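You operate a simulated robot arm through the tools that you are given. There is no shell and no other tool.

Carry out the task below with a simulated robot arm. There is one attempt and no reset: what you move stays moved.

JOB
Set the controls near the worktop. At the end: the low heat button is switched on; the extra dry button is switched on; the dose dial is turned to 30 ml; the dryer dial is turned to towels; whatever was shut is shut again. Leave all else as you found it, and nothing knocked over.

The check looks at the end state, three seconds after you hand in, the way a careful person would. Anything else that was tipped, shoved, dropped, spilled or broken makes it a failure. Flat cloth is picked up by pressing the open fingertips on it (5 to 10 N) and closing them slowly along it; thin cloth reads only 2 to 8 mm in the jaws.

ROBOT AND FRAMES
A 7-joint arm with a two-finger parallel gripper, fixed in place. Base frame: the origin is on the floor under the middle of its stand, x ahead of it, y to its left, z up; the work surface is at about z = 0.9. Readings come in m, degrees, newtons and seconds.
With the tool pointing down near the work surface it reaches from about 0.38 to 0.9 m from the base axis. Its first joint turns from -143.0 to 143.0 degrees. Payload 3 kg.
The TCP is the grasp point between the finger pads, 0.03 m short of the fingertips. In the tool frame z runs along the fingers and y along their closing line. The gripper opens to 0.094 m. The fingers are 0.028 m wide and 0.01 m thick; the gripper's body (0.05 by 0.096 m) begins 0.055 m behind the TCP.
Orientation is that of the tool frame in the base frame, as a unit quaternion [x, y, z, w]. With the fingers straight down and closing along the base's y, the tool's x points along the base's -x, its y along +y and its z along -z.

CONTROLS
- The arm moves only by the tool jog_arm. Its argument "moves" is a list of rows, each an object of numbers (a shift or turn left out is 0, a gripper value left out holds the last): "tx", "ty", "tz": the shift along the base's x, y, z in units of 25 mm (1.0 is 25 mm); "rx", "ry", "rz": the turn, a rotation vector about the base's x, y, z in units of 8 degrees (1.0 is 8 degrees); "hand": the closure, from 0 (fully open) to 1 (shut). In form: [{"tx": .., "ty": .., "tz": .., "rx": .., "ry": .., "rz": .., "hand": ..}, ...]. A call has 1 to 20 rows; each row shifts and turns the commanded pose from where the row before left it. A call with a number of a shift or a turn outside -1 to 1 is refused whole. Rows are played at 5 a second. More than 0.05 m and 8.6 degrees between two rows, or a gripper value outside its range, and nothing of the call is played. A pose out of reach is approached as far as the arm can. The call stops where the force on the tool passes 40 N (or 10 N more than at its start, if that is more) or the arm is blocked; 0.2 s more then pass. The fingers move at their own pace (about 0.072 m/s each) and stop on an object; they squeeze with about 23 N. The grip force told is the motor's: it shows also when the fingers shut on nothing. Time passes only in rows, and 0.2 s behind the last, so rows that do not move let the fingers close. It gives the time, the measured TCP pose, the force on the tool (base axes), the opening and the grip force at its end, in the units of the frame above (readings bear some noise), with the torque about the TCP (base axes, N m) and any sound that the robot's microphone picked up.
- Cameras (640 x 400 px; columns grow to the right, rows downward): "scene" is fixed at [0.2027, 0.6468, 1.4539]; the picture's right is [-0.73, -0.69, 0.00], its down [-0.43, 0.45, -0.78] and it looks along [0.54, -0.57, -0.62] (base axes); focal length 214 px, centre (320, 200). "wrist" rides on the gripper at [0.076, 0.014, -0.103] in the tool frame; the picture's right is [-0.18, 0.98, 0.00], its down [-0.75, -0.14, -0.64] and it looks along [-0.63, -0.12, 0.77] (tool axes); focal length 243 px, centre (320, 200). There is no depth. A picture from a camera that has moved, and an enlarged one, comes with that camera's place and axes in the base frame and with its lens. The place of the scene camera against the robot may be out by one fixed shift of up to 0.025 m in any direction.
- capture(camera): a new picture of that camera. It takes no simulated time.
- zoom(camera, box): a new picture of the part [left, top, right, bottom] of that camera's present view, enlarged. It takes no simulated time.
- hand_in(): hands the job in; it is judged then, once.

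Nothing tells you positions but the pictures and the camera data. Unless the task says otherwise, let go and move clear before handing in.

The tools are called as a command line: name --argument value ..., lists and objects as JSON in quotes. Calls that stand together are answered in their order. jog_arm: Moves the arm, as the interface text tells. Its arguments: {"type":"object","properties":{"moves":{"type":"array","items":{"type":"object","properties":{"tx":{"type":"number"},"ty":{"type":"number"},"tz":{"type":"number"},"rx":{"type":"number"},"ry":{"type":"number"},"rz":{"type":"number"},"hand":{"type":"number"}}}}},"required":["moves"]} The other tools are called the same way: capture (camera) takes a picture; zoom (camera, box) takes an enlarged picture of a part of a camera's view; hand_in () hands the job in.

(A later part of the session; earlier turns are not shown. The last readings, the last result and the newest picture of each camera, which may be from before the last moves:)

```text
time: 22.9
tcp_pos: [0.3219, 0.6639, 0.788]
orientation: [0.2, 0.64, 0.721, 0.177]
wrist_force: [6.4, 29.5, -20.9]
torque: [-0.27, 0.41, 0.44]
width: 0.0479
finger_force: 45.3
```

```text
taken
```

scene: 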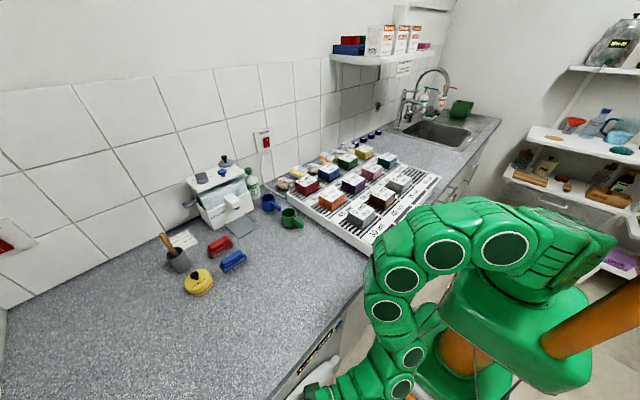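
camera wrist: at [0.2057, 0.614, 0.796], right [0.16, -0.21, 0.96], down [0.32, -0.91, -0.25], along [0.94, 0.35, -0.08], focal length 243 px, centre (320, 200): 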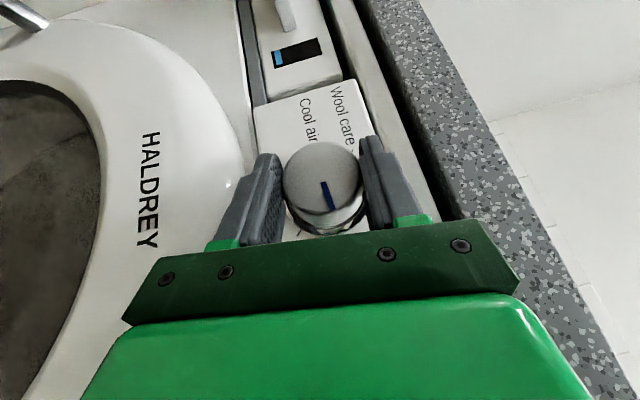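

77° turned. I'll take out that sideways load and finish the last 13°.

jog_arm --moves '[{"ty": 0.07, "tz": -0.04}, {"rx": 0.85, "ty": 0.01, "tz": -0.043}, {"rx": 0.8, "ty": 0.01, "tz": -0.043}]'

capture --camera "wrist"

zoom --camera "scene" --box '[270, 300, 370, 400]'

```text
time: 23.7
tcp_pos: [0.3228, 0.6655, 0.7865]
orientation: [0.218, 0.551, 0.791, 0.153]
wrist_force: [-2.6, 15.7, 8.7]
torque: [0.04, -0.26, -0.39]
width: 0.0477
finger_force: 45.1
```

```text
taken
camera wrist: at [0.2065, 0.6159, 0.7819], right [0.16, -0.43, 0.89], down [0.32, -0.83, -0.45], along [0.94, 0.35, 0.01], focal length 243 px, centre (320, 200)
```

wrist: 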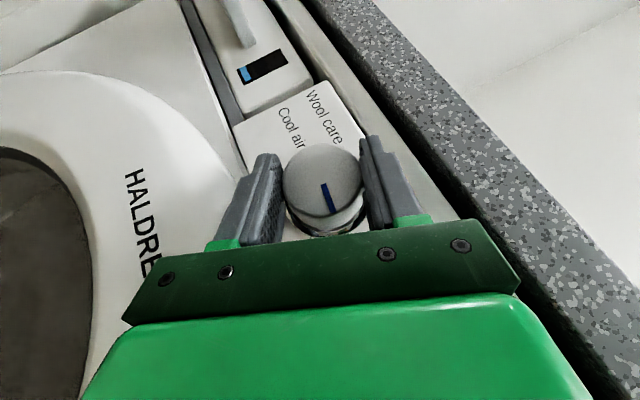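

```text
4.00 times, centred on (320, 350) of scene
camera zoom: at [0.2027, 0.6468, 1.4539], right [-0.73, -0.69, 0.0], down [-0.43, 0.45, -0.78], along [0.54, -0.57, -0.62], focal length 858 px, centre (320, -400)
```

zoom: 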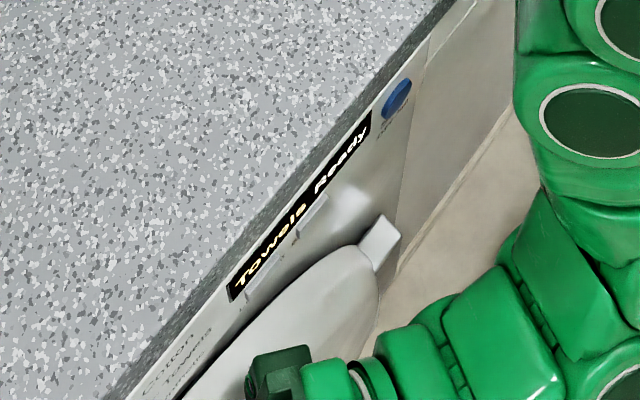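

The display now reads "Towels Ready", so the dial is at Towels. I'll open the fingers only part way, because the door rim is close below, and back straight out.

jog_arm --moves '[{"hand": 0.33}, {"hand": 0.33}, {"hand": 0.33}, {"tx": -0.4}, {"tx": -0.8}, {"tx": -0.8}, {"tx": -0.8}]'

capture --camera "wrist"

zoom --camera "scene" --box '[270, 300, 370, 400]'

```text
time: 25.5
tcp_pos: [0.3258, 0.6469, 0.7803]
orientation: [0.248, 0.548, 0.776, 0.19]
wrist_force: [-60.2, 1.4, 1.4]
torque: [-0.59, 1.48, 1.59]
width: 0.0615
finger_force: 0.0
out of reach, approached as far as the arm can: row 7
stopped in row 7: the arm was blocked; the commanded pose is now the measured one
```

```text
taken
camera wrist: at [0.2056, 0.609, 0.7781], right [0.12, -0.43, 0.9], down [0.23, -0.87, -0.44], along [0.97, 0.26, -0.01], focal length 243 px, centre (320, 200)
```

wrist: 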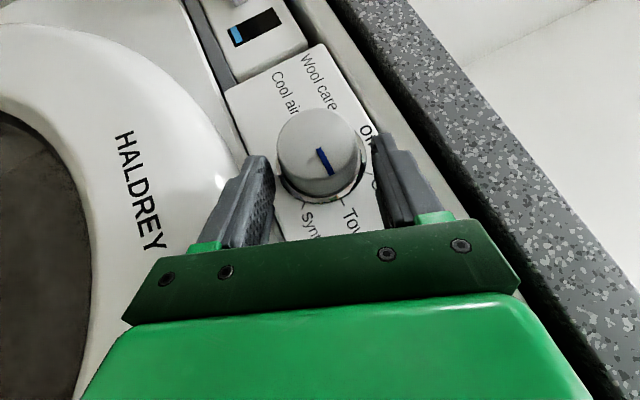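

```text
4.00 times, centred on (320, 350) of scene
camera zoom: at [0.2027, 0.6468, 1.4539], right [-0.73, -0.69, 0.0], down [-0.43, 0.45, -0.78], along [0.54, -0.57, -0.62], focal length 858 px, centre (320, -400)
```

zoom: 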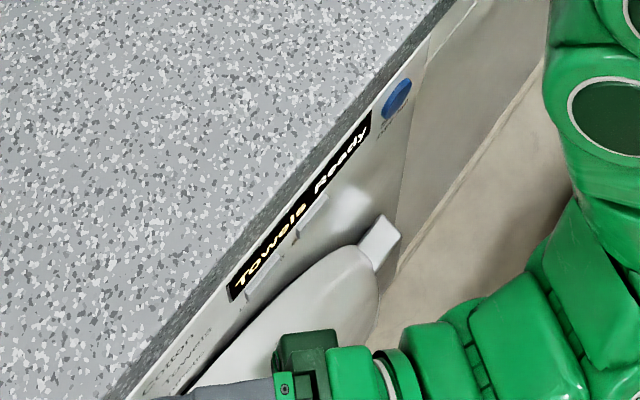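

The backward move ran into an arm limit, and the fingertips are now pressing on the panel at about 60 N. The dial still reads Towels. I'll relieve this gently with a small retreat and less tilt.

jog_arm --moves '[{"tx": -0.15, "ry": -0.1, "rz": 0.27}]'

```text
time: 25.9
tcp_pos: [0.3226, 0.6476, 0.7807]
orientation: [0.231, 0.55, 0.782, 0.182]
wrist_force: [0.1, 0.8, -0.1]
torque: [0.0, 0.01, -0.02]
width: 0.063
finger_force: 0.1
```

The force is gone. I'll step out in small moves and check after each.

jog_arm --moves '[{"tx": -0.3, "ry": -0.1, "rz": 0.27}]'

```text
time: 26.3
tcp_pos: [0.3144, 0.6482, 0.7798]
orientation: [0.216, 0.553, 0.786, 0.172]
wrist_force: [-0.2, -0.7, -0.1]
torque: [-0.03, 0.01, 0.01]
width: 0.0629
finger_force: 0.0
```

jog_arm --moves '[{"tx": -0.3, "rx": -0.3}, {"tx": -0.3, "rx": -0.3}]'

capture --camera "wrist"

```text
time: 26.9
tcp_pos: [0.3003, 0.648, 0.7807]
orientation: [0.209, 0.584, 0.763, 0.181]
wrist_force: [-0.7, 0.1, 0.7]
torque: [0.06, -0.01, 0.0]
width: 0.063
finger_force: 0.0
```

```text
taken
camera wrist: at [0.1823, 0.6005, 0.7785], right [0.12, -0.34, 0.93], down [0.3, -0.88, -0.36], along [0.94, 0.33, -0.01], focal length 243 px, centre (320, 200)
```

wrist: 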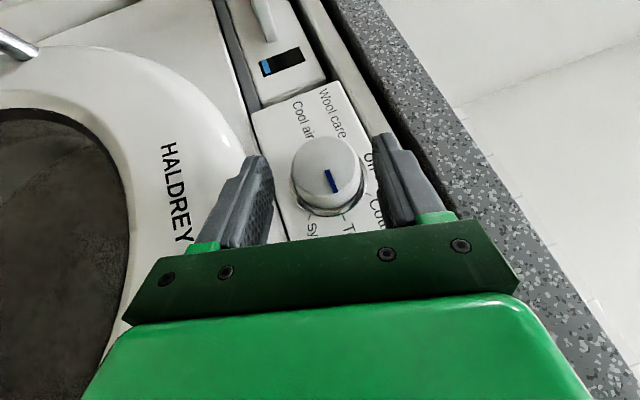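

The fingertips are clear of the knob and the dial mark still points at Towels. I'll back away, roll upright again and close the fingers to use as a button presser.

jog_arm --moves '[{"rx": -0.8, "tx": -0.4}, {"rx": -0.97, "tx": -0.4, "ty": -0.1, "tz": 0.1}, {"rx": -0.97, "tx": -0.1, "ty": -0.15, "tz": 0.15}, {"rx": -0.97, "tx": -0.1, "ty": -0.15, "tz": 0.15}, {"rx": -0.97, "ty": -0.15, "tz": 0.15, "hand": 1}, {"rx": -0.97, "ty": -0.15, "tz": 0.15}, {"rx": -0.97, "ty": -0.15, "tz": 0.15}, {"rx": -0.97, "ty": -0.15, "tz": 0.15}, {"rx": -0.97, "ty": -0.15, "tz": 0.15}, {"rx": -0.97, "ty": -0.15, "tz": 0.15}, {"rx": -0.97, "ty": -0.15, "tz": 0.15}]'

capture --camera "wrist"

capture --camera "scene"

```text
time: 29.3
tcp_pos: [0.2765, 0.6117, 0.8179]
orientation: [0.034, 0.945, 0.175, 0.274]
wrist_force: [-0.6, 0.5, -0.3]
torque: [-0.02, 0.01, 0.02]
width: 0.0
finger_force: 23.2
```

```text
taken
camera wrist: at [0.1575, 0.6051, 0.8646], right [0.12, 0.89, 0.44], down [0.3, -0.45, 0.84], along [0.94, 0.03, -0.33], focal length 243 px, centre (320, 200)
```

wrist: 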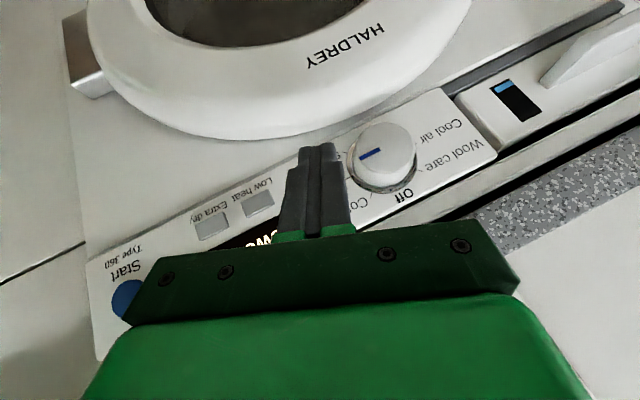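

```text
taken
```

scene: 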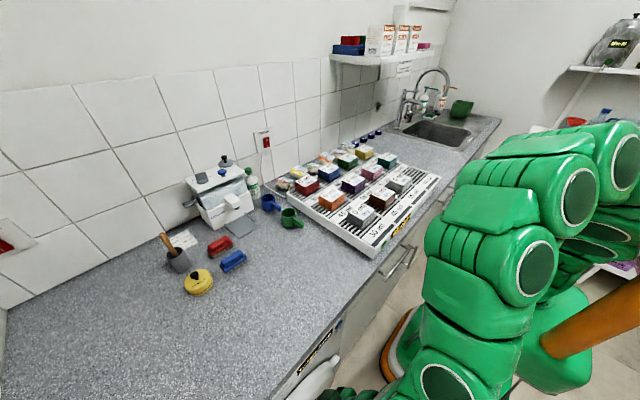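

Dial confirmed at Towels. Now I'll zoom in on the two buttons for exact positions.

zoom --camera "wrist" --box '[180, 140, 340, 260]'

zoom --camera "wrist" --box '[330, 100, 450, 210]'

```text
3.33 times, centred on (260, 200) of wrist
camera zoom: at [0.1575, 0.6051, 0.8646], right [0.12, 0.89, 0.44], down [0.3, -0.45, 0.84], along [0.94, 0.03, -0.33], focal length 809 px, centre (520, 200)
```

zoom: 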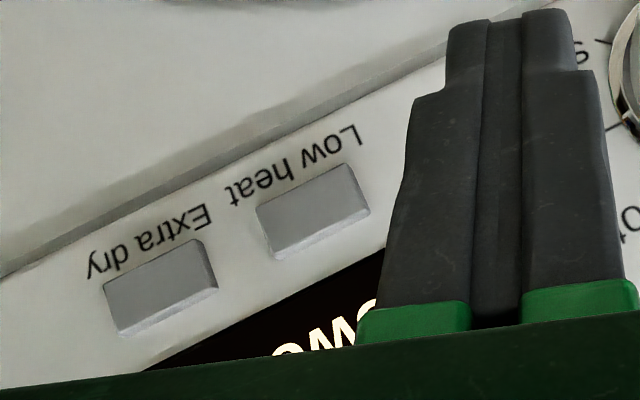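

```text
3.64 times, centred on (390, 155) of wrist
camera zoom: at [0.1575, 0.6051, 0.8646], right [0.12, 0.89, 0.44], down [0.3, -0.45, 0.84], along [0.94, 0.03, -0.33], focal length 882 px, centre (66, 364)
```

zoom: 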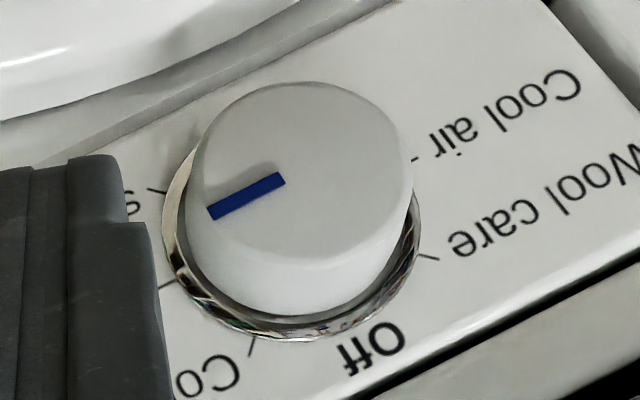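

Buttons triangulated: Low heat at about (0.357, 0.561, 0.771) and Extra dry at about (0.356, 0.516, 0.771). I'll bring the closed fingertips in front of Low heat, stopping about 25 mm short.

jog_arm --moves '[{"tx": 0.2, "ty": -0.78, "tz": -0.41}, {"tx": 0.2, "ty": -0.78, "tz": -0.41}, {"tx": 0.4, "ty": -0.76, "tz": -0.41}]'

capture --camera "wrist"

zoom --camera "wrist" --box '[240, 100, 400, 220]'

```text
time: 30.1
tcp_pos: [0.2948, 0.5528, 0.7864]
orientation: [0.034, 0.945, 0.176, 0.273]
wrist_force: [0.1, -0.1, -0.5]
torque: [0.01, -0.03, 0.03]
width: 0.0001
finger_force: 23.0
```

```text
taken
camera wrist: at [0.1768, 0.5464, 0.8336], right [0.13, 0.89, 0.44], down [0.31, -0.45, 0.84], along [0.94, 0.03, -0.33], focal length 243 px, centre (320, 200)
```

wrist: 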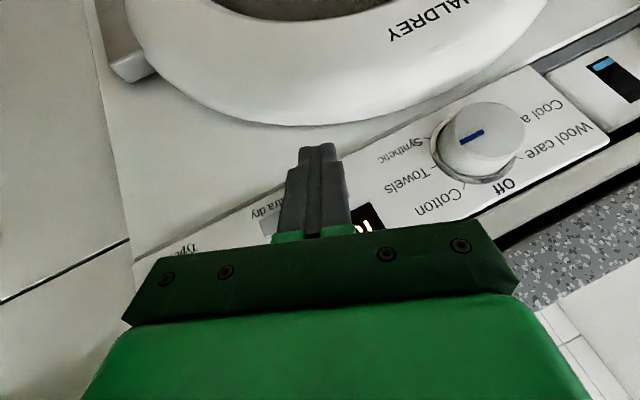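

```text
3.33 times, centred on (320, 160) of wrist
camera zoom: at [0.1768, 0.5464, 0.8336], right [0.13, 0.89, 0.44], down [0.31, -0.45, 0.84], along [0.94, 0.03, -0.33], focal length 809 px, centre (320, 333)
```

zoom: 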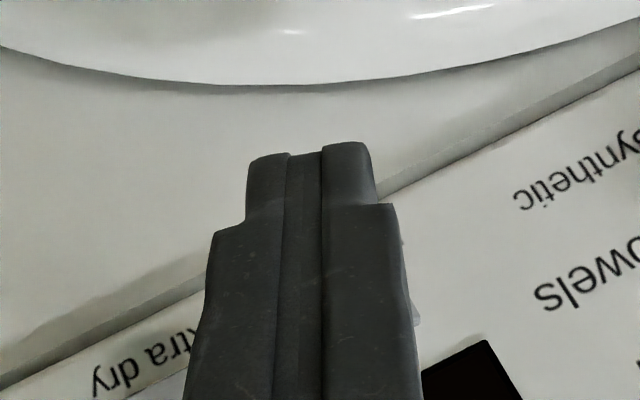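

The fingertips line up with Low heat by calculation, though the fingers hide it in the picture. I'll move forward until contact and then watch the force.

jog_arm --moves '[{"tx": 0.25}, {"tx": 0.25}, {"tx": 0.25}, {"tx": 0.15}]'

zoom --camera "wrist" --box '[240, 100, 400, 220]'

```text
time: 31.1
tcp_pos: [0.3169, 0.5537, 0.7863]
orientation: [0.034, 0.945, 0.176, 0.273]
wrist_force: [0.3, 0.2, -0.2]
torque: [-0.04, -0.01, 0.01]
width: 0.0001
finger_force: 23.6
```

```text
3.33 times, centred on (320, 160) of wrist
camera zoom: at [0.1994, 0.5468, 0.8335], right [0.13, 0.89, 0.44], down [0.3, -0.45, 0.84], along [0.94, 0.03, -0.33], focal length 809 px, centre (320, 333)
```

zoom: 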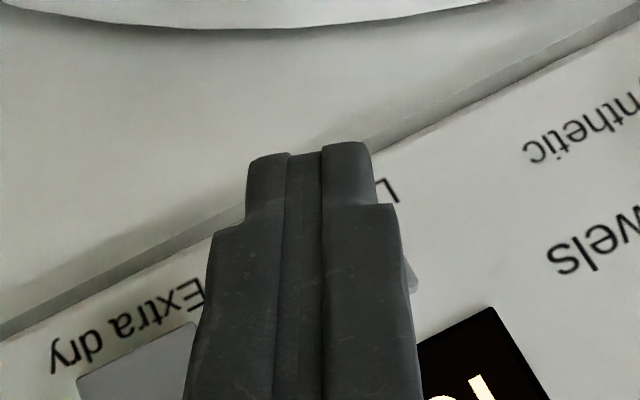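

jog_arm --moves '[{"tx": 0.08}, {"tx": 0.08}]'

jog_arm --moves '[{"tx": 0.08}, {"tx": 0.06}]'

```text
time: 31.7
tcp_pos: [0.3209, 0.553, 0.7855]
orientation: [0.034, 0.945, 0.175, 0.273]
wrist_force: [0.5, 0.1, -0.7]
torque: [0.0, -0.01, -0.01]
width: 0.0
finger_force: 23.5
```

```text
time: 32.3
tcp_pos: [0.3246, 0.5542, 0.7851]
orientation: [0.034, 0.945, 0.175, 0.272]
wrist_force: [-0.7, -0.5, -0.3]
torque: [-0.02, -0.02, 0.05]
width: 0.0001
finger_force: 23.2
```

jog_arm --moves '[{"tx": 0.08}, {"tx": 0.06}]'

zoom --camera "wrist" --box '[240, 100, 400, 220]'

```text
time: 32.9
tcp_pos: [0.3281, 0.5533, 0.7857]
orientation: [0.034, 0.945, 0.176, 0.273]
wrist_force: [-8.0, -2.8, -0.9]
torque: [-0.08, 0.16, -0.03]
width: 0.0002
finger_force: 22.9
heard: click
```

```text
3.33 times, centred on (320, 160) of wrist
camera zoom: at [0.2105, 0.5471, 0.8333], right [0.13, 0.89, 0.44], down [0.3, -0.45, 0.84], along [0.94, 0.03, -0.33], focal length 809 px, centre (320, 333)
```

zoom: 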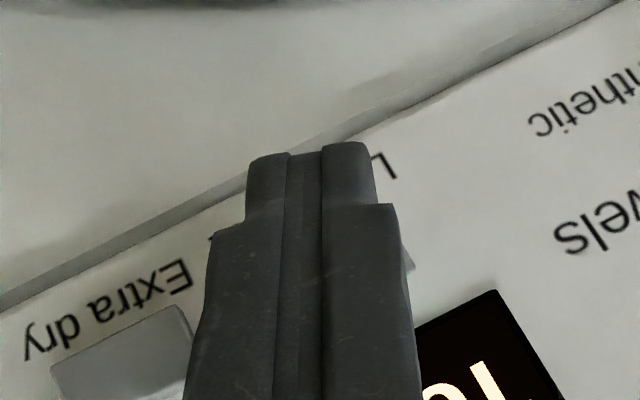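

A click was heard at 8 N. I'll retract straight out and check Low heat's state.

jog_arm --moves '[{"tx": -0.4}, {"tx": -0.6}, {"tx": -0.4, "ty": 0.8, "tz": 0.4}, {"ty": 0.8, "tz": 0.4}, {"ty": 0.6, "tz": 0.4}]'

capture --camera "wrist"

zoom --camera "wrist" --box '[180, 140, 340, 260]'

zoom --camera "scene" --box '[270, 310, 350, 390]'

```text
time: 34.1
tcp_pos: [0.2935, 0.608, 0.8163]
orientation: [0.034, 0.945, 0.176, 0.273]
wrist_force: [-0.3, 0.1, 0.3]
torque: [-0.04, 0.02, -0.01]
width: 0.0
finger_force: 23.1
```

```text
taken
camera wrist: at [0.1759, 0.6025, 0.8643], right [0.13, 0.89, 0.44], down [0.3, -0.45, 0.84], along [0.94, 0.03, -0.33], focal length 243 px, centre (320, 200)
```

wrist: 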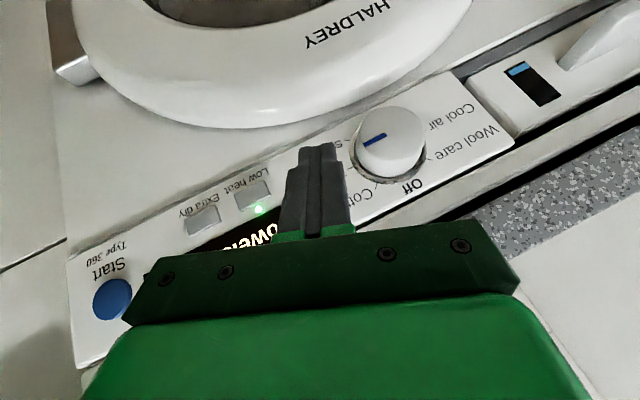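

```text
3.33 times, centred on (260, 200) of wrist
camera zoom: at [0.1759, 0.6025, 0.8643], right [0.13, 0.89, 0.44], down [0.3, -0.45, 0.84], along [0.94, 0.03, -0.33], focal length 809 px, centre (520, 200)
```

zoom: 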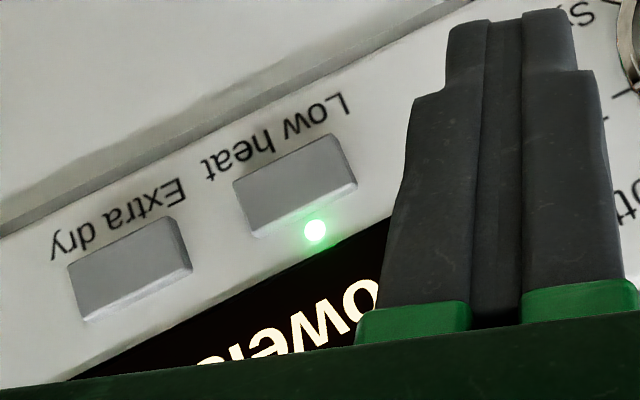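

```text
5.00 times, centred on (310, 350) of scene
camera zoom: at [0.2027, 0.6468, 1.4539], right [-0.73, -0.69, 0.0], down [-0.43, 0.45, -0.78], along [0.54, -0.57, -0.62], focal length 1072 px, centre (370, -550)
```

zoom: 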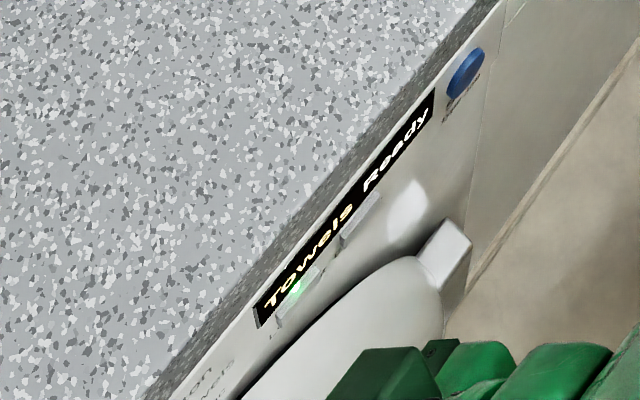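

Low heat's green lamp is on. Next is Extra dry: the same height, 45 mm toward −y.

jog_arm --moves '[{"ty": -0.8, "tz": -0.25}, {"ty": -0.8, "tz": -0.25}, {"ty": -0.8, "tz": -0.25}, {"ty": -0.8, "tz": -0.25}, {"ty": -0.8, "tz": -0.2}]'

capture --camera "wrist"

```text
time: 35.3
tcp_pos: [0.2937, 0.5072, 0.7869]
orientation: [0.034, 0.945, 0.176, 0.274]
wrist_force: [0.2, 0.1, -0.3]
torque: [-0.01, 0.0, 0.01]
width: 0.0
finger_force: 23.3
```

```text
taken
camera wrist: at [0.176, 0.5017, 0.8335], right [0.13, 0.89, 0.44], down [0.3, -0.45, 0.84], along [0.94, 0.03, -0.33], focal length 243 px, centre (320, 200)
```

wrist: 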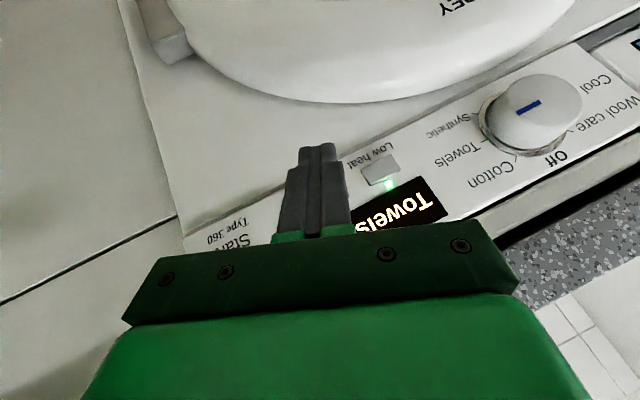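

Orientation held and the tips are in front of Extra dry. I'll advance to just short of contact and then press slowly.

jog_arm --moves '[{"tx": 0.3}, {"tx": 0.3}, {"tx": 0.3}, {"tx": 0.2}, {"tx": 0.1}]'

jog_arm --moves '[{"tx": 0.07}, {"tx": 0.07}]'

```text
time: 36.5
tcp_pos: [0.3232, 0.5069, 0.7859]
orientation: [0.035, 0.945, 0.176, 0.272]
wrist_force: [0.1, 0.3, -0.1]
torque: [0.01, 0.03, 0.0]
width: 0.0001
finger_force: 23.4
```

```text
time: 37.1
tcp_pos: [0.3266, 0.5078, 0.7863]
orientation: [0.034, 0.945, 0.175, 0.274]
wrist_force: [-3.1, 0.2, -0.5]
torque: [-0.01, 0.05, 0.01]
width: 0.0
finger_force: 22.7
heard: click
```

A click at 3 N. I'll retract straight out and check both lamps.

jog_arm --moves '[{"tx": -0.4}, {"tx": -0.6}, {"tx": -0.6, "ty": 0.5, "tz": 0.4}, {"tx": -0.6, "ty": 0.8, "tz": 0.6}, {"ty": 0.8, "tz": 0.8}, {"ty": 0.8, "tz": 0.8}, {"ty": 0.6, "tz": 0.8}]'

capture --camera "wrist"

zoom --camera "wrist" --box '[130, 100, 450, 300]'

zoom --camera "scene" --box '[270, 310, 350, 390]'

```text
time: 38.7
tcp_pos: [0.2721, 0.5953, 0.8708]
orientation: [0.035, 0.946, 0.174, 0.273]
wrist_force: [0.2, 0.6, 0.2]
torque: [-0.02, 0.02, 0.02]
width: 0.0002
finger_force: 23.1
```

```text
taken
camera wrist: at [0.1542, 0.5894, 0.9184], right [0.13, 0.89, 0.44], down [0.3, -0.45, 0.84], along [0.94, 0.03, -0.33], focal length 243 px, centre (320, 200)
```

wrist: 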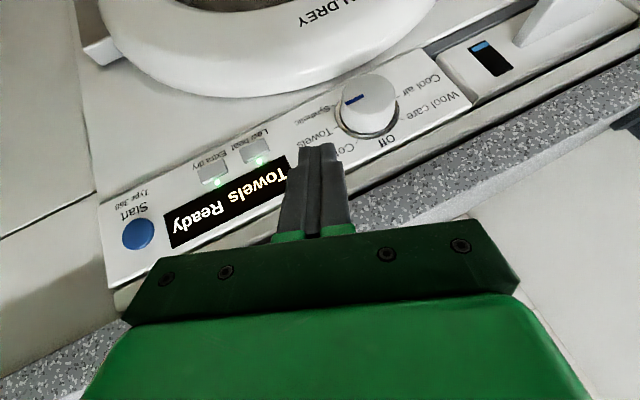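

```text
2.00 times, centred on (290, 200) of wrist
camera zoom: at [0.1542, 0.5894, 0.9184], right [0.13, 0.89, 0.44], down [0.3, -0.45, 0.84], along [0.94, 0.03, -0.33], focal length 485 px, centre (380, 200)
```

zoom: 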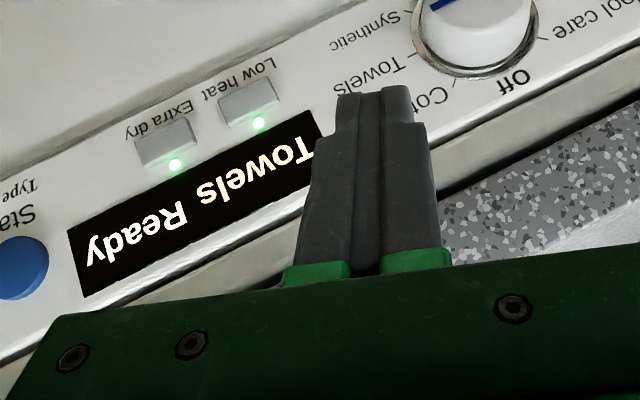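

```text
5.00 times, centred on (310, 350) of scene
camera zoom: at [0.2027, 0.6468, 1.4539], right [-0.73, -0.69, 0.0], down [-0.43, 0.45, -0.78], along [0.54, -0.57, -0.62], focal length 1072 px, centre (370, -550)
```

zoom: 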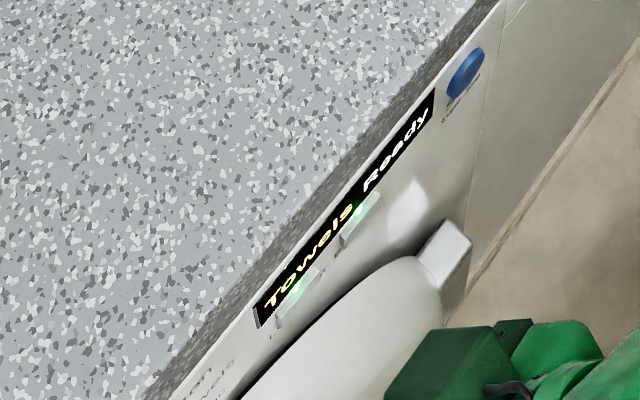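

Both lamps are lit and the display reads "Towels Ready", so the dryer part is finished. I'll rise clear, bring the gripper upright and move over the worktop to look at the dispenser with the dose dial.

jog_arm --moves '[{"tz": 1}, {"tz": 1}, {"tz": 1}, {"tz": 1}, {"tz": 1}, {"tz": 1}, {"tz": 1}, {"tz": 1}, {"tz": 1}, {"tz": 1}, {"tz": 1}, {"tz": 1}, {"tz": 1, "rx": -0.5, "ry": 0.8}, {"rx": -0.5, "ry": 0.8}, {"rx": -0.5, "ry": 0.8}, {"rx": -0.5, "ry": 0.8}, {"rx": -0.5, "ry": 0.8}]'

jog_arm --moves '[{"tx": 1, "ty": -0.4}, {"tx": 1, "ty": -0.4}, {"tx": 1, "ty": -0.4}, {"tx": 1, "ty": -0.4}, {"tx": 1, "ty": -0.4}, {"tx": 1, "ty": -0.4}, {"tx": 1, "ty": -0.4}, {"tx": 1, "ty": -0.4}]'

capture --camera "wrist"

capture --camera "scene"

```text
time: 42.3
tcp_pos: [0.2748, 0.5887, 1.2139]
orientation: [0.032, 0.999, 0.014, -0.011]
wrist_force: [-0.4, -0.5, -0.1]
torque: [0.03, -0.05, 0.03]
width: 0.0
finger_force: 22.5
```

```text
time: 44.1
tcp_pos: [0.4719, 0.5151, 1.1969]
orientation: [0.033, 0.999, -0.006, 0.005]
wrist_force: [-0.3, -0.7, -0.5]
torque: [-0.01, -0.02, -0.03]
width: 0.0001
finger_force: 22.8
```

```text
taken
camera wrist: at [0.3982, 0.5365, 1.298], right [0.25, 0.97, -0.01], down [0.74, -0.18, 0.65], along [0.63, -0.17, -0.76], focal length 243 px, centre (320, 200)
```

wrist: 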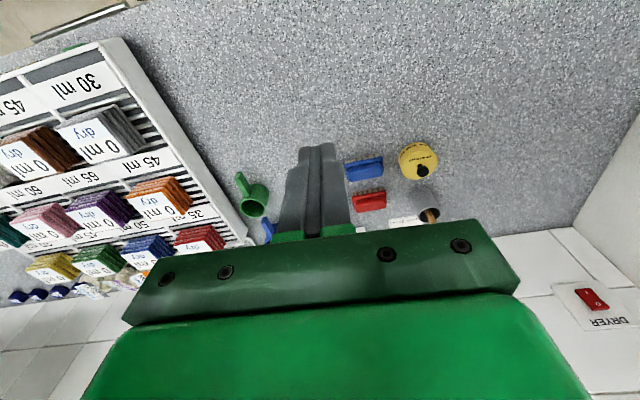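

```text
taken
```

scene: 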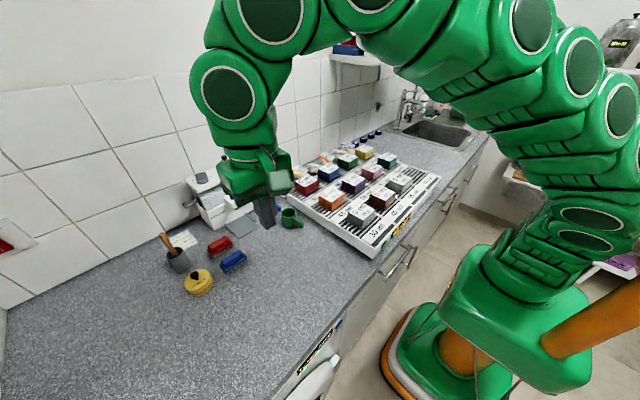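

The dispenser is hidden behind the gripper body. I'll tilt the tool forward so the wrist camera can see it, and open the fingers so they don't block the middle of the view.

jog_arm --moves '[{"ry": -1, "hand": 0}, {"ry": -1}, {"ry": -1}, {"ry": -1}, {"ry": -0.5}]'

capture --camera "wrist"

zoom --camera "wrist" --box '[220, 100, 420, 225]'

```text
time: 45.3
tcp_pos: [0.4722, 0.515, 1.1974]
orientation: [0.034, 0.948, 0.007, 0.316]
wrist_force: [0.6, 0.5, 0.4]
torque: [0.01, 0.02, -0.01]
width: 0.0941
finger_force: 0.0
```

```text
taken
camera wrist: at [0.3525, 0.5364, 1.2344], right [0.21, 0.97, 0.14], down [0.21, -0.18, 0.96], along [0.96, -0.17, -0.24], focal length 243 px, centre (320, 200)
```

wrist: 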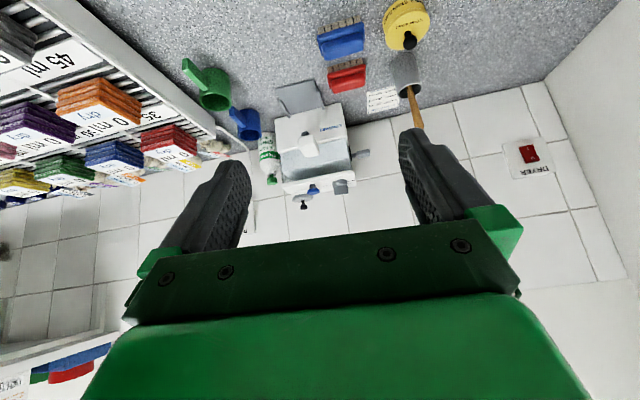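

```text
3.20 times, centred on (320, 162) of wrist
camera zoom: at [0.3525, 0.5364, 1.2344], right [0.21, 0.97, 0.14], down [0.21, -0.18, 0.96], along [0.96, -0.17, -0.24], focal length 776 px, centre (320, 320)
```

zoom: 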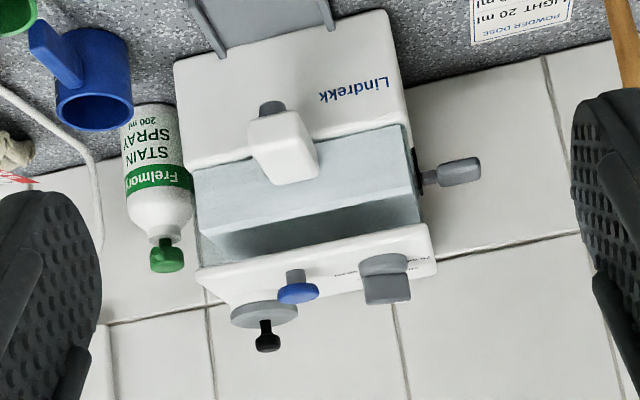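

The dispenser stands against the wall, which is at x≈0.96. Its top plate carries the grey finned dial, a blue button and a lidded cap. I'll go higher and closer to read the dial's labels from above.

jog_arm --moves '[{"tx": 0.6, "tz": 1, "ty": -0.2}, {"tx": 0.6, "tz": 1, "ty": -0.2}, {"tx": 0.6, "tz": 1, "ty": -0.2}, {"tx": 0.6, "tz": 1, "ty": -0.2}, {"tx": 0.6, "tz": 1, "ry": 0.8}, {"tx": 0.6, "tz": 1, "ry": 0.7}]'

capture --camera "wrist"

zoom --camera "wrist" --box '[220, 60, 420, 185]'

```text
time: 46.7
tcp_pos: [0.5596, 0.4904, 1.352]
orientation: [0.033, 0.977, 0.005, 0.212]
wrist_force: [8.1, -5.7, 2.5]
torque: [0.43, 0.67, 0.16]
width: 0.0939
finger_force: 0.1
```

```text
taken
camera wrist: at [0.4503, 0.5103, 1.4143], right [0.23, 0.97, 0.1], down [0.41, -0.19, 0.89], along [0.88, -0.16, -0.44], focal length 243 px, centre (320, 200)
```

wrist: 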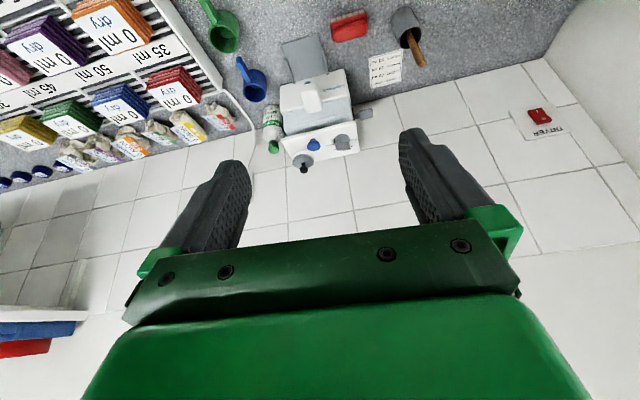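

```text
3.20 times, centred on (320, 122) of wrist
camera zoom: at [0.4503, 0.5103, 1.4143], right [0.23, 0.97, 0.1], down [0.41, -0.19, 0.89], along [0.88, -0.16, -0.44], focal length 776 px, centre (320, 448)
```

zoom: 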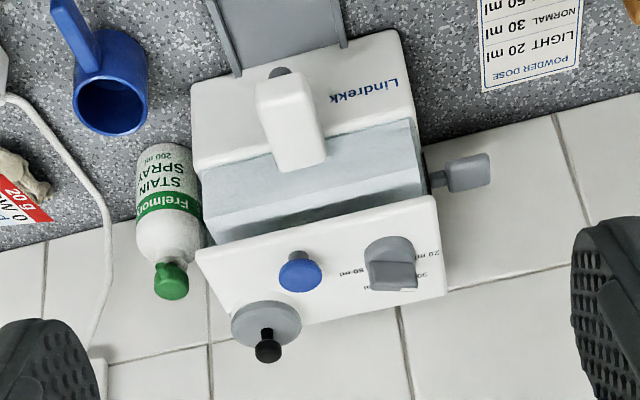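

zoom --camera "wrist" --box '[320, 125, 370, 156]'

zoom --camera "scene" --box '[180, 155, 260, 205]'

capture --camera "scene"

```text
12.80 times, centred on (345, 140) of wrist
camera zoom: at [0.4503, 0.5103, 1.4143], right [0.23, 0.97, 0.1], down [0.41, -0.19, 0.89], along [0.88, -0.16, -0.44], focal length 3106 px, centre (0, 962)
```

zoom: 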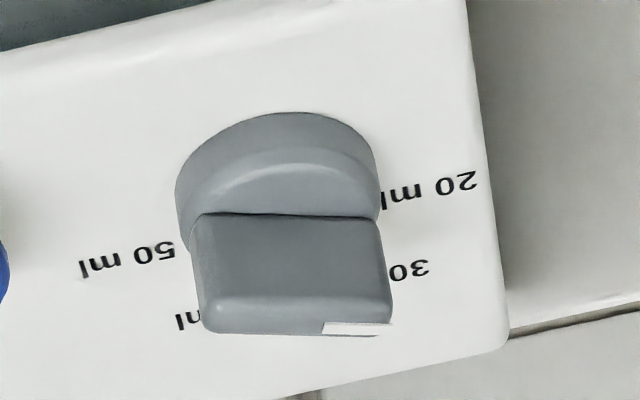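

```text
8.00 times, centred on (220, 180) of scene
camera zoom: at [0.2027, 0.6468, 1.4539], right [-0.73, -0.69, 0.0], down [-0.43, 0.45, -0.78], along [0.54, -0.57, -0.62], focal length 1716 px, centre (1120, 360)
```

zoom: 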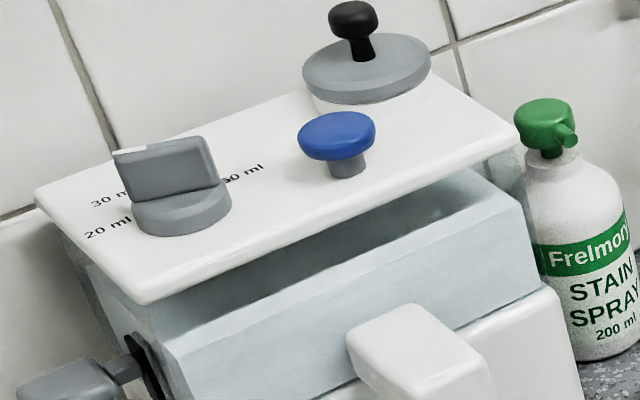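

```text
taken
```

scene: 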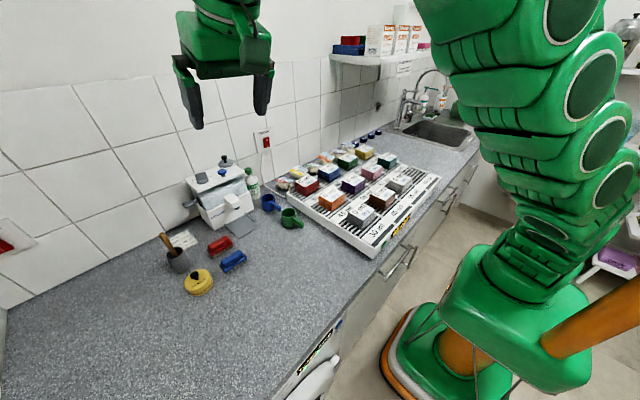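

The dose dial is a small disc with a fin across it, centred near (0.87, 0.49) with its top at z≈1.097. Its white mark is toward 20 ml, and 30 ml is the next label toward the back. I'll move the camera closer and steeper to read the exact angles.

jog_arm --moves '[{"tx": 0.9, "ty": -0.2, "tz": -0.1, "ry": 0.4}, {"tx": 0.9, "ty": -0.2, "tz": -0.1, "ry": 0.4}, {"tx": 0.9, "ty": -0.2, "tz": -0.1, "ry": 0.4}, {"tx": 0.9, "ty": -0.2, "tz": -0.1, "ry": 0.4}, {"tx": 0.9, "ty": -0.2, "tz": -0.1, "ry": 0.4}, {"tx": 0.9, "ty": -0.2, "tz": -0.1}]'

capture --camera "wrist"

capture --camera "scene"

```text
time: 48.1
tcp_pos: [0.627, 0.4389, 1.2893]
orientation: [0.034, 0.992, 0.0, 0.118]
wrist_force: [-0.5, 0.3, 0.5]
torque: [0.04, 0.01, 0.02]
width: 0.0939
finger_force: 0.0
out of reach, approached as far as the arm can: row 1, 2, 3, 4, 5, 6
```

```text
taken
camera wrist: at [0.532, 0.4597, 1.3707], right [0.24, 0.97, 0.05], down [0.57, -0.19, 0.8], along [0.78, -0.17, -0.6], focal length 243 px, centre (320, 200)
```

wrist: 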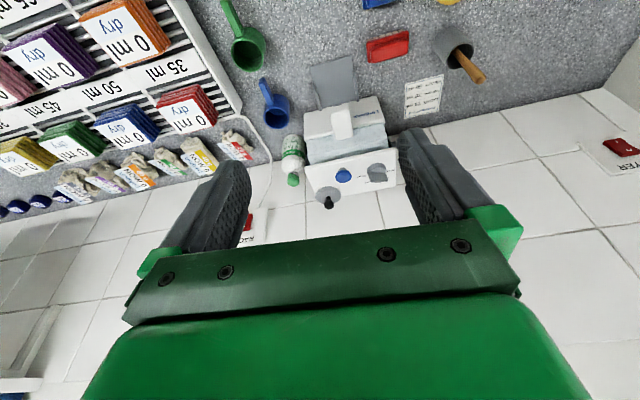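

```text
taken
```

scene: 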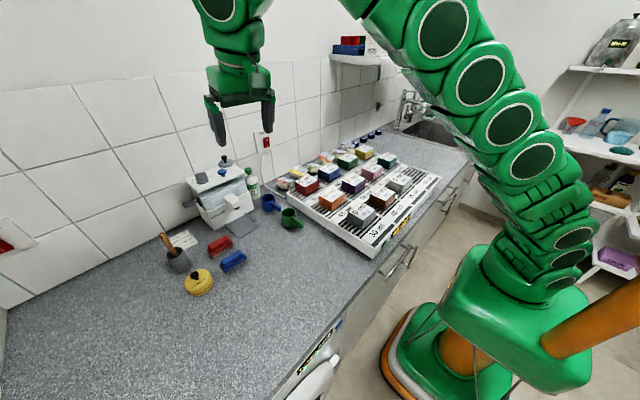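

The arm is near full reach at this height, but the dial is visible from about 40° above. I'll zoom in on it.

zoom --camera "wrist" --box '[360, 155, 400, 195]'

zoom --camera "wrist" --box '[280, 120, 420, 220]'

```text
10.00 times, centred on (380, 175) of wrist
camera zoom: at [0.532, 0.4597, 1.3707], right [0.24, 0.97, 0.05], down [0.57, -0.19, 0.8], along [0.78, -0.17, -0.6], focal length 2426 px, centre (-280, 450)
```

zoom: 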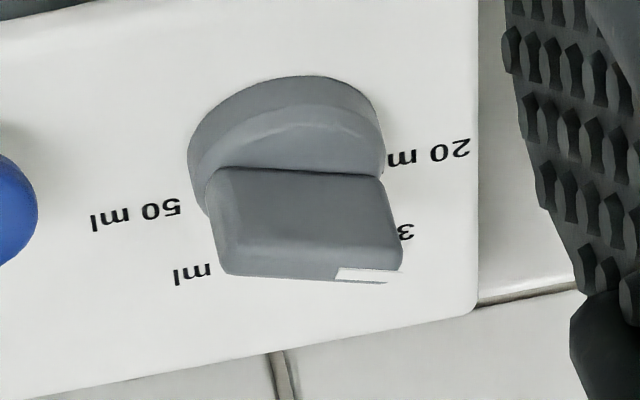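

```text
4.00 times, centred on (350, 170) of wrist
camera zoom: at [0.532, 0.4597, 1.3707], right [0.24, 0.97, 0.05], down [0.57, -0.19, 0.8], along [0.78, -0.17, -0.6], focal length 970 px, centre (200, 320)
```

zoom: 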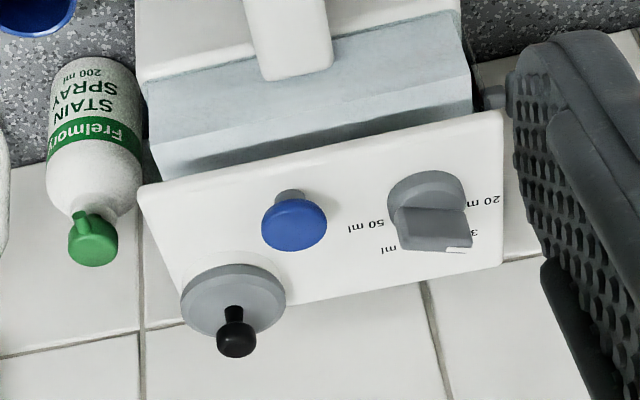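

The dose dial's mark points at 20 ml. The labels sit 45° apart, with 30 ml 45° further toward the back, so the fin must go from azimuth ≈67° to ≈22.5°. The dispenser is light, so I'll avoid shoving it. The plan is to set the jaws parallel to the 30 ml direction, centred on the dial, so that closing them turns the fin as a pure couple. I'll turn the tool to that heading first.

jog_arm --moves '[{"rx": 0.108, "ry": -0.717, "rz": 0.53}, {"rx": 0.108, "ry": -0.717, "rz": 0.53}, {"rx": 0.108, "ry": -0.717, "rz": 0.53}, {"rx": 0.108, "ry": -0.717, "rz": 0.53}, {"rx": 0.108, "ry": -0.717, "rz": 0.53}, {"rx": 0.108, "ry": -0.717, "rz": 0.53}]'

capture --camera "wrist"

```text
time: 49.5
tcp_pos: [0.6256, 0.4393, 1.2899]
orientation: [-0.179, 0.896, 0.078, 0.399]
wrist_force: [-0.1, -0.5, -0.8]
torque: [0.01, 0.05, 0.02]
width: 0.0939
finger_force: 0.0
```

```text
taken
camera wrist: at [0.5047, 0.4047, 1.3014], right [-0.26, 0.96, 0.13], down [0.08, -0.12, 0.99], along [0.96, 0.27, -0.04], focal length 243 px, centre (320, 200)
```

wrist: 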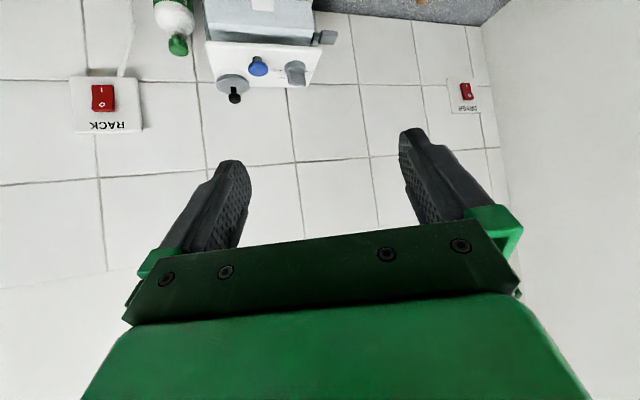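

The orientation was reached exactly. Now I'll move to a standoff above and in front of the dial.

jog_arm --moves '[{"tx": 0.9, "ty": 0.11, "tz": -0.57}, {"tx": 0.9, "ty": 0.11, "tz": -0.57}, {"tx": 0.9, "ty": 0.11, "tz": -0.57}, {"tx": 0.9, "ty": 0.11, "tz": -0.57}, {"tx": 0.9, "ty": 0.11, "tz": -0.57}, {"tx": 0.9, "ty": 0.11, "tz": -0.57}, {"tx": 0.9, "ty": 0.11, "tz": -0.57}]'

capture --camera "wrist"

capture --camera "scene"

```text
time: 51.1
tcp_pos: [0.783, 0.4583, 1.1897]
orientation: [-0.178, 0.897, 0.077, 0.398]
wrist_force: [0.2, 0.3, 0.6]
torque: [-0.01, 0.02, -0.03]
width: 0.0939
finger_force: 0.1
```

```text
taken
camera wrist: at [0.6627, 0.424, 1.2018], right [-0.26, 0.96, 0.13], down [0.08, -0.12, 0.99], along [0.96, 0.27, -0.04], focal length 243 px, centre (320, 200)
```

wrist: 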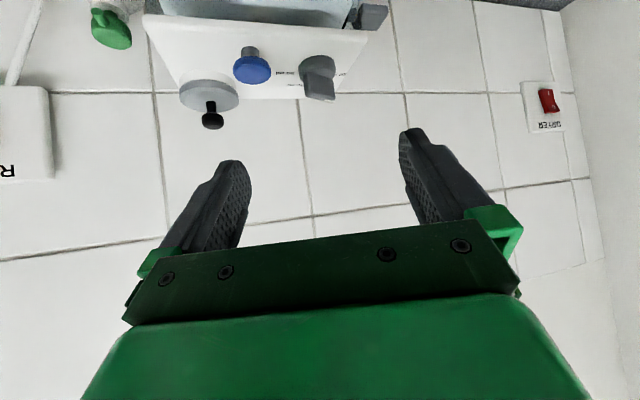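

```text
taken
```

scene: 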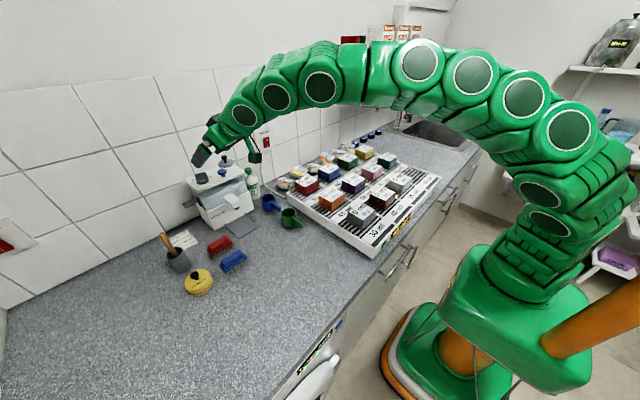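

The arm reaches well. I'll zoom in from this viewpoint to triangulate the fin precisely.

zoom --camera "wrist" --box '[290, 45, 350, 105]'

zoom --camera "scene" --box '[170, 120, 290, 220]'

```text
6.67 times, centred on (320, 75) of wrist
camera zoom: at [0.6627, 0.424, 1.2018], right [-0.26, 0.96, 0.13], down [0.08, -0.12, 0.99], along [0.96, 0.27, -0.04], focal length 1618 px, centre (320, 1033)
```

zoom: 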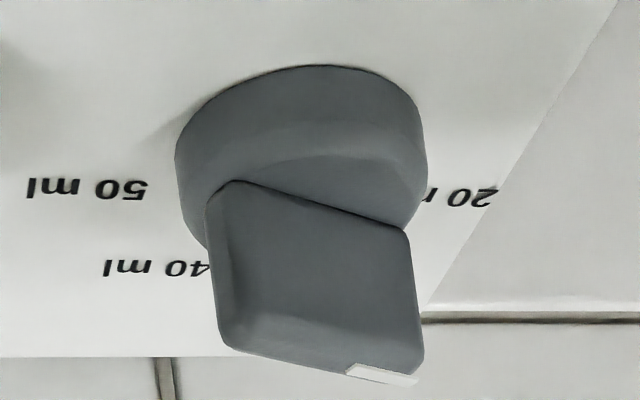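

```text
4.00 times, centred on (230, 170) of scene
camera zoom: at [0.2027, 0.6468, 1.4539], right [-0.73, -0.69, 0.0], down [-0.43, 0.45, -0.78], along [0.54, -0.57, -0.62], focal length 858 px, centre (680, 320)
```

zoom: 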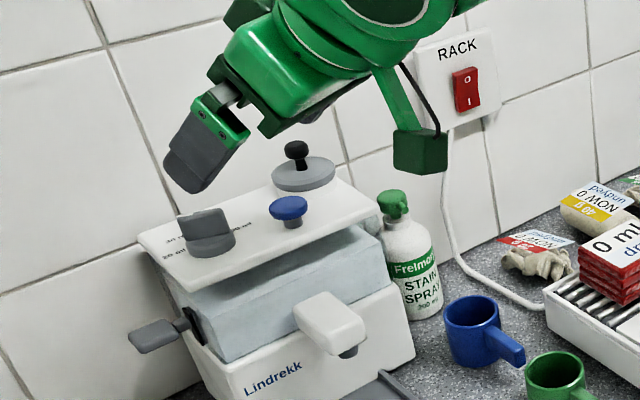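

The refined dial axis is about (0.868, 0.494), with the fin top at z≈1.102 and the disc top at z≈1.077. The approach path clears the blue button and the lid knob. I'll narrow the jaws to about 56 mm and move in along the tool axis, stopping short for a check.

jog_arm --moves '[{"hand": 0.4}, {"tx": 0.5, "ty": 0.21, "tz": -0.5}, {"tx": 0.5, "ty": 0.21, "tz": -0.5}, {"tx": 0.5, "ty": 0.21, "tz": -0.5}, {"tx": 0.5, "ty": 0.21, "tz": -0.5}]'

capture --camera "wrist"

zoom --camera "scene" --box '[170, 130, 270, 210]'

```text
time: 52.3
tcp_pos: [0.835, 0.4787, 1.1398]
orientation: [-0.177, 0.896, 0.077, 0.399]
wrist_force: [0.1, -0.5, 0.7]
torque: [-0.02, 0.04, 0.0]
width: 0.0565
finger_force: 0.1
```

```text
taken
camera wrist: at [0.7132, 0.4446, 1.1512], right [-0.26, 0.96, 0.13], down [0.08, -0.12, 0.99], along [0.96, 0.27, -0.04], focal length 243 px, centre (320, 200)
```

wrist: 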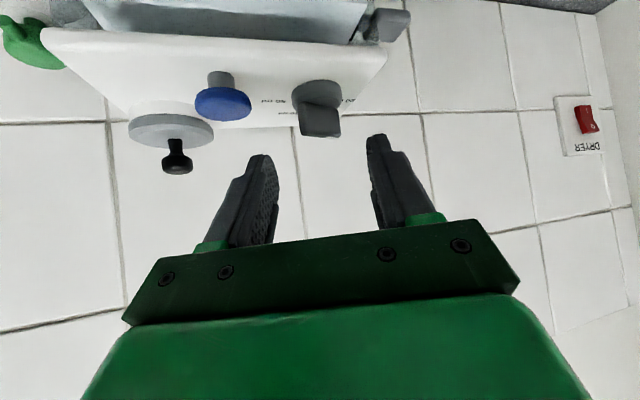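

```text
5.00 times, centred on (220, 170) of scene
camera zoom: at [0.2027, 0.6468, 1.4539], right [-0.73, -0.69, 0.0], down [-0.43, 0.45, -0.78], along [0.54, -0.57, -0.62], focal length 1072 px, centre (820, 350)
```

zoom: 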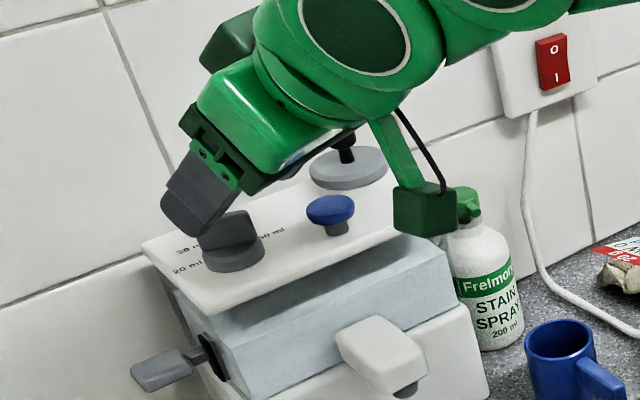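

The fingers are centred laterally on the fin. I'll continue the approach in two small steps while watching the force.

jog_arm --moves '[{"tx": 0.3, "ty": 0.14, "tz": -0.3}, {"tx": 0.2, "ty": 0.1, "tz": -0.25}]'

capture --camera "wrist"

zoom --camera "wrist" --box '[230, 70, 420, 190]'

zoom --camera "scene" --box '[170, 140, 250, 200]'

```text
time: 52.9
tcp_pos: [0.8466, 0.4859, 1.1273]
orientation: [-0.178, 0.896, 0.078, 0.399]
wrist_force: [-0.3, -0.1, 0.3]
torque: [0.01, 0.0, -0.01]
width: 0.0563
finger_force: 0.0
```

```text
taken
camera wrist: at [0.7251, 0.4507, 1.1385], right [-0.26, 0.96, 0.13], down [0.08, -0.12, 0.99], along [0.96, 0.27, -0.04], focal length 243 px, centre (320, 200)
```

wrist: 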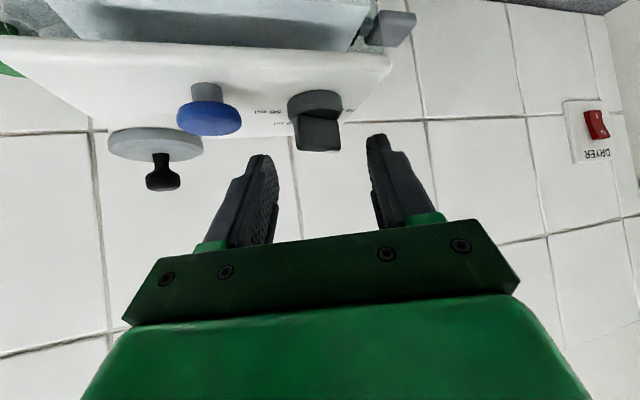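

```text
3.33 times, centred on (325, 130) of wrist
camera zoom: at [0.7251, 0.4507, 1.1385], right [-0.26, 0.96, 0.13], down [0.08, -0.12, 0.99], along [0.96, 0.27, -0.04], focal length 809 px, centre (303, 433)
```

zoom: 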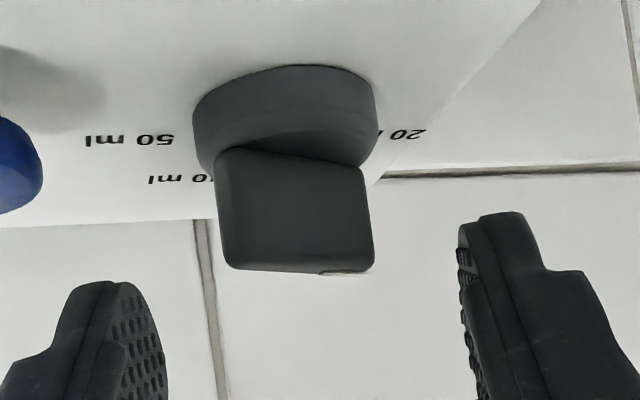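

```text
6.67 times, centred on (210, 170) of scene
camera zoom: at [0.2027, 0.6468, 1.4539], right [-0.73, -0.69, 0.0], down [-0.43, 0.45, -0.78], along [0.54, -0.57, -0.62], focal length 1430 px, centre (1053, 400)
```

zoom: 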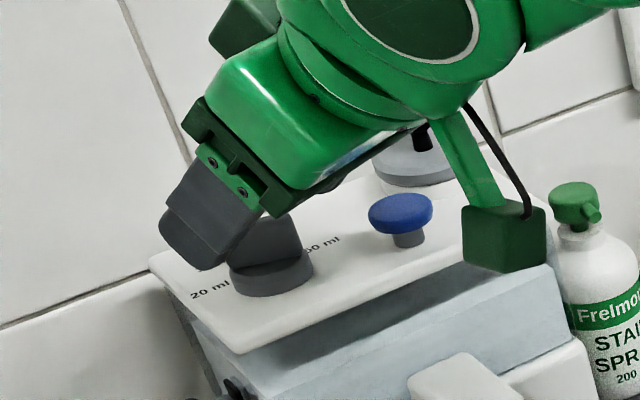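

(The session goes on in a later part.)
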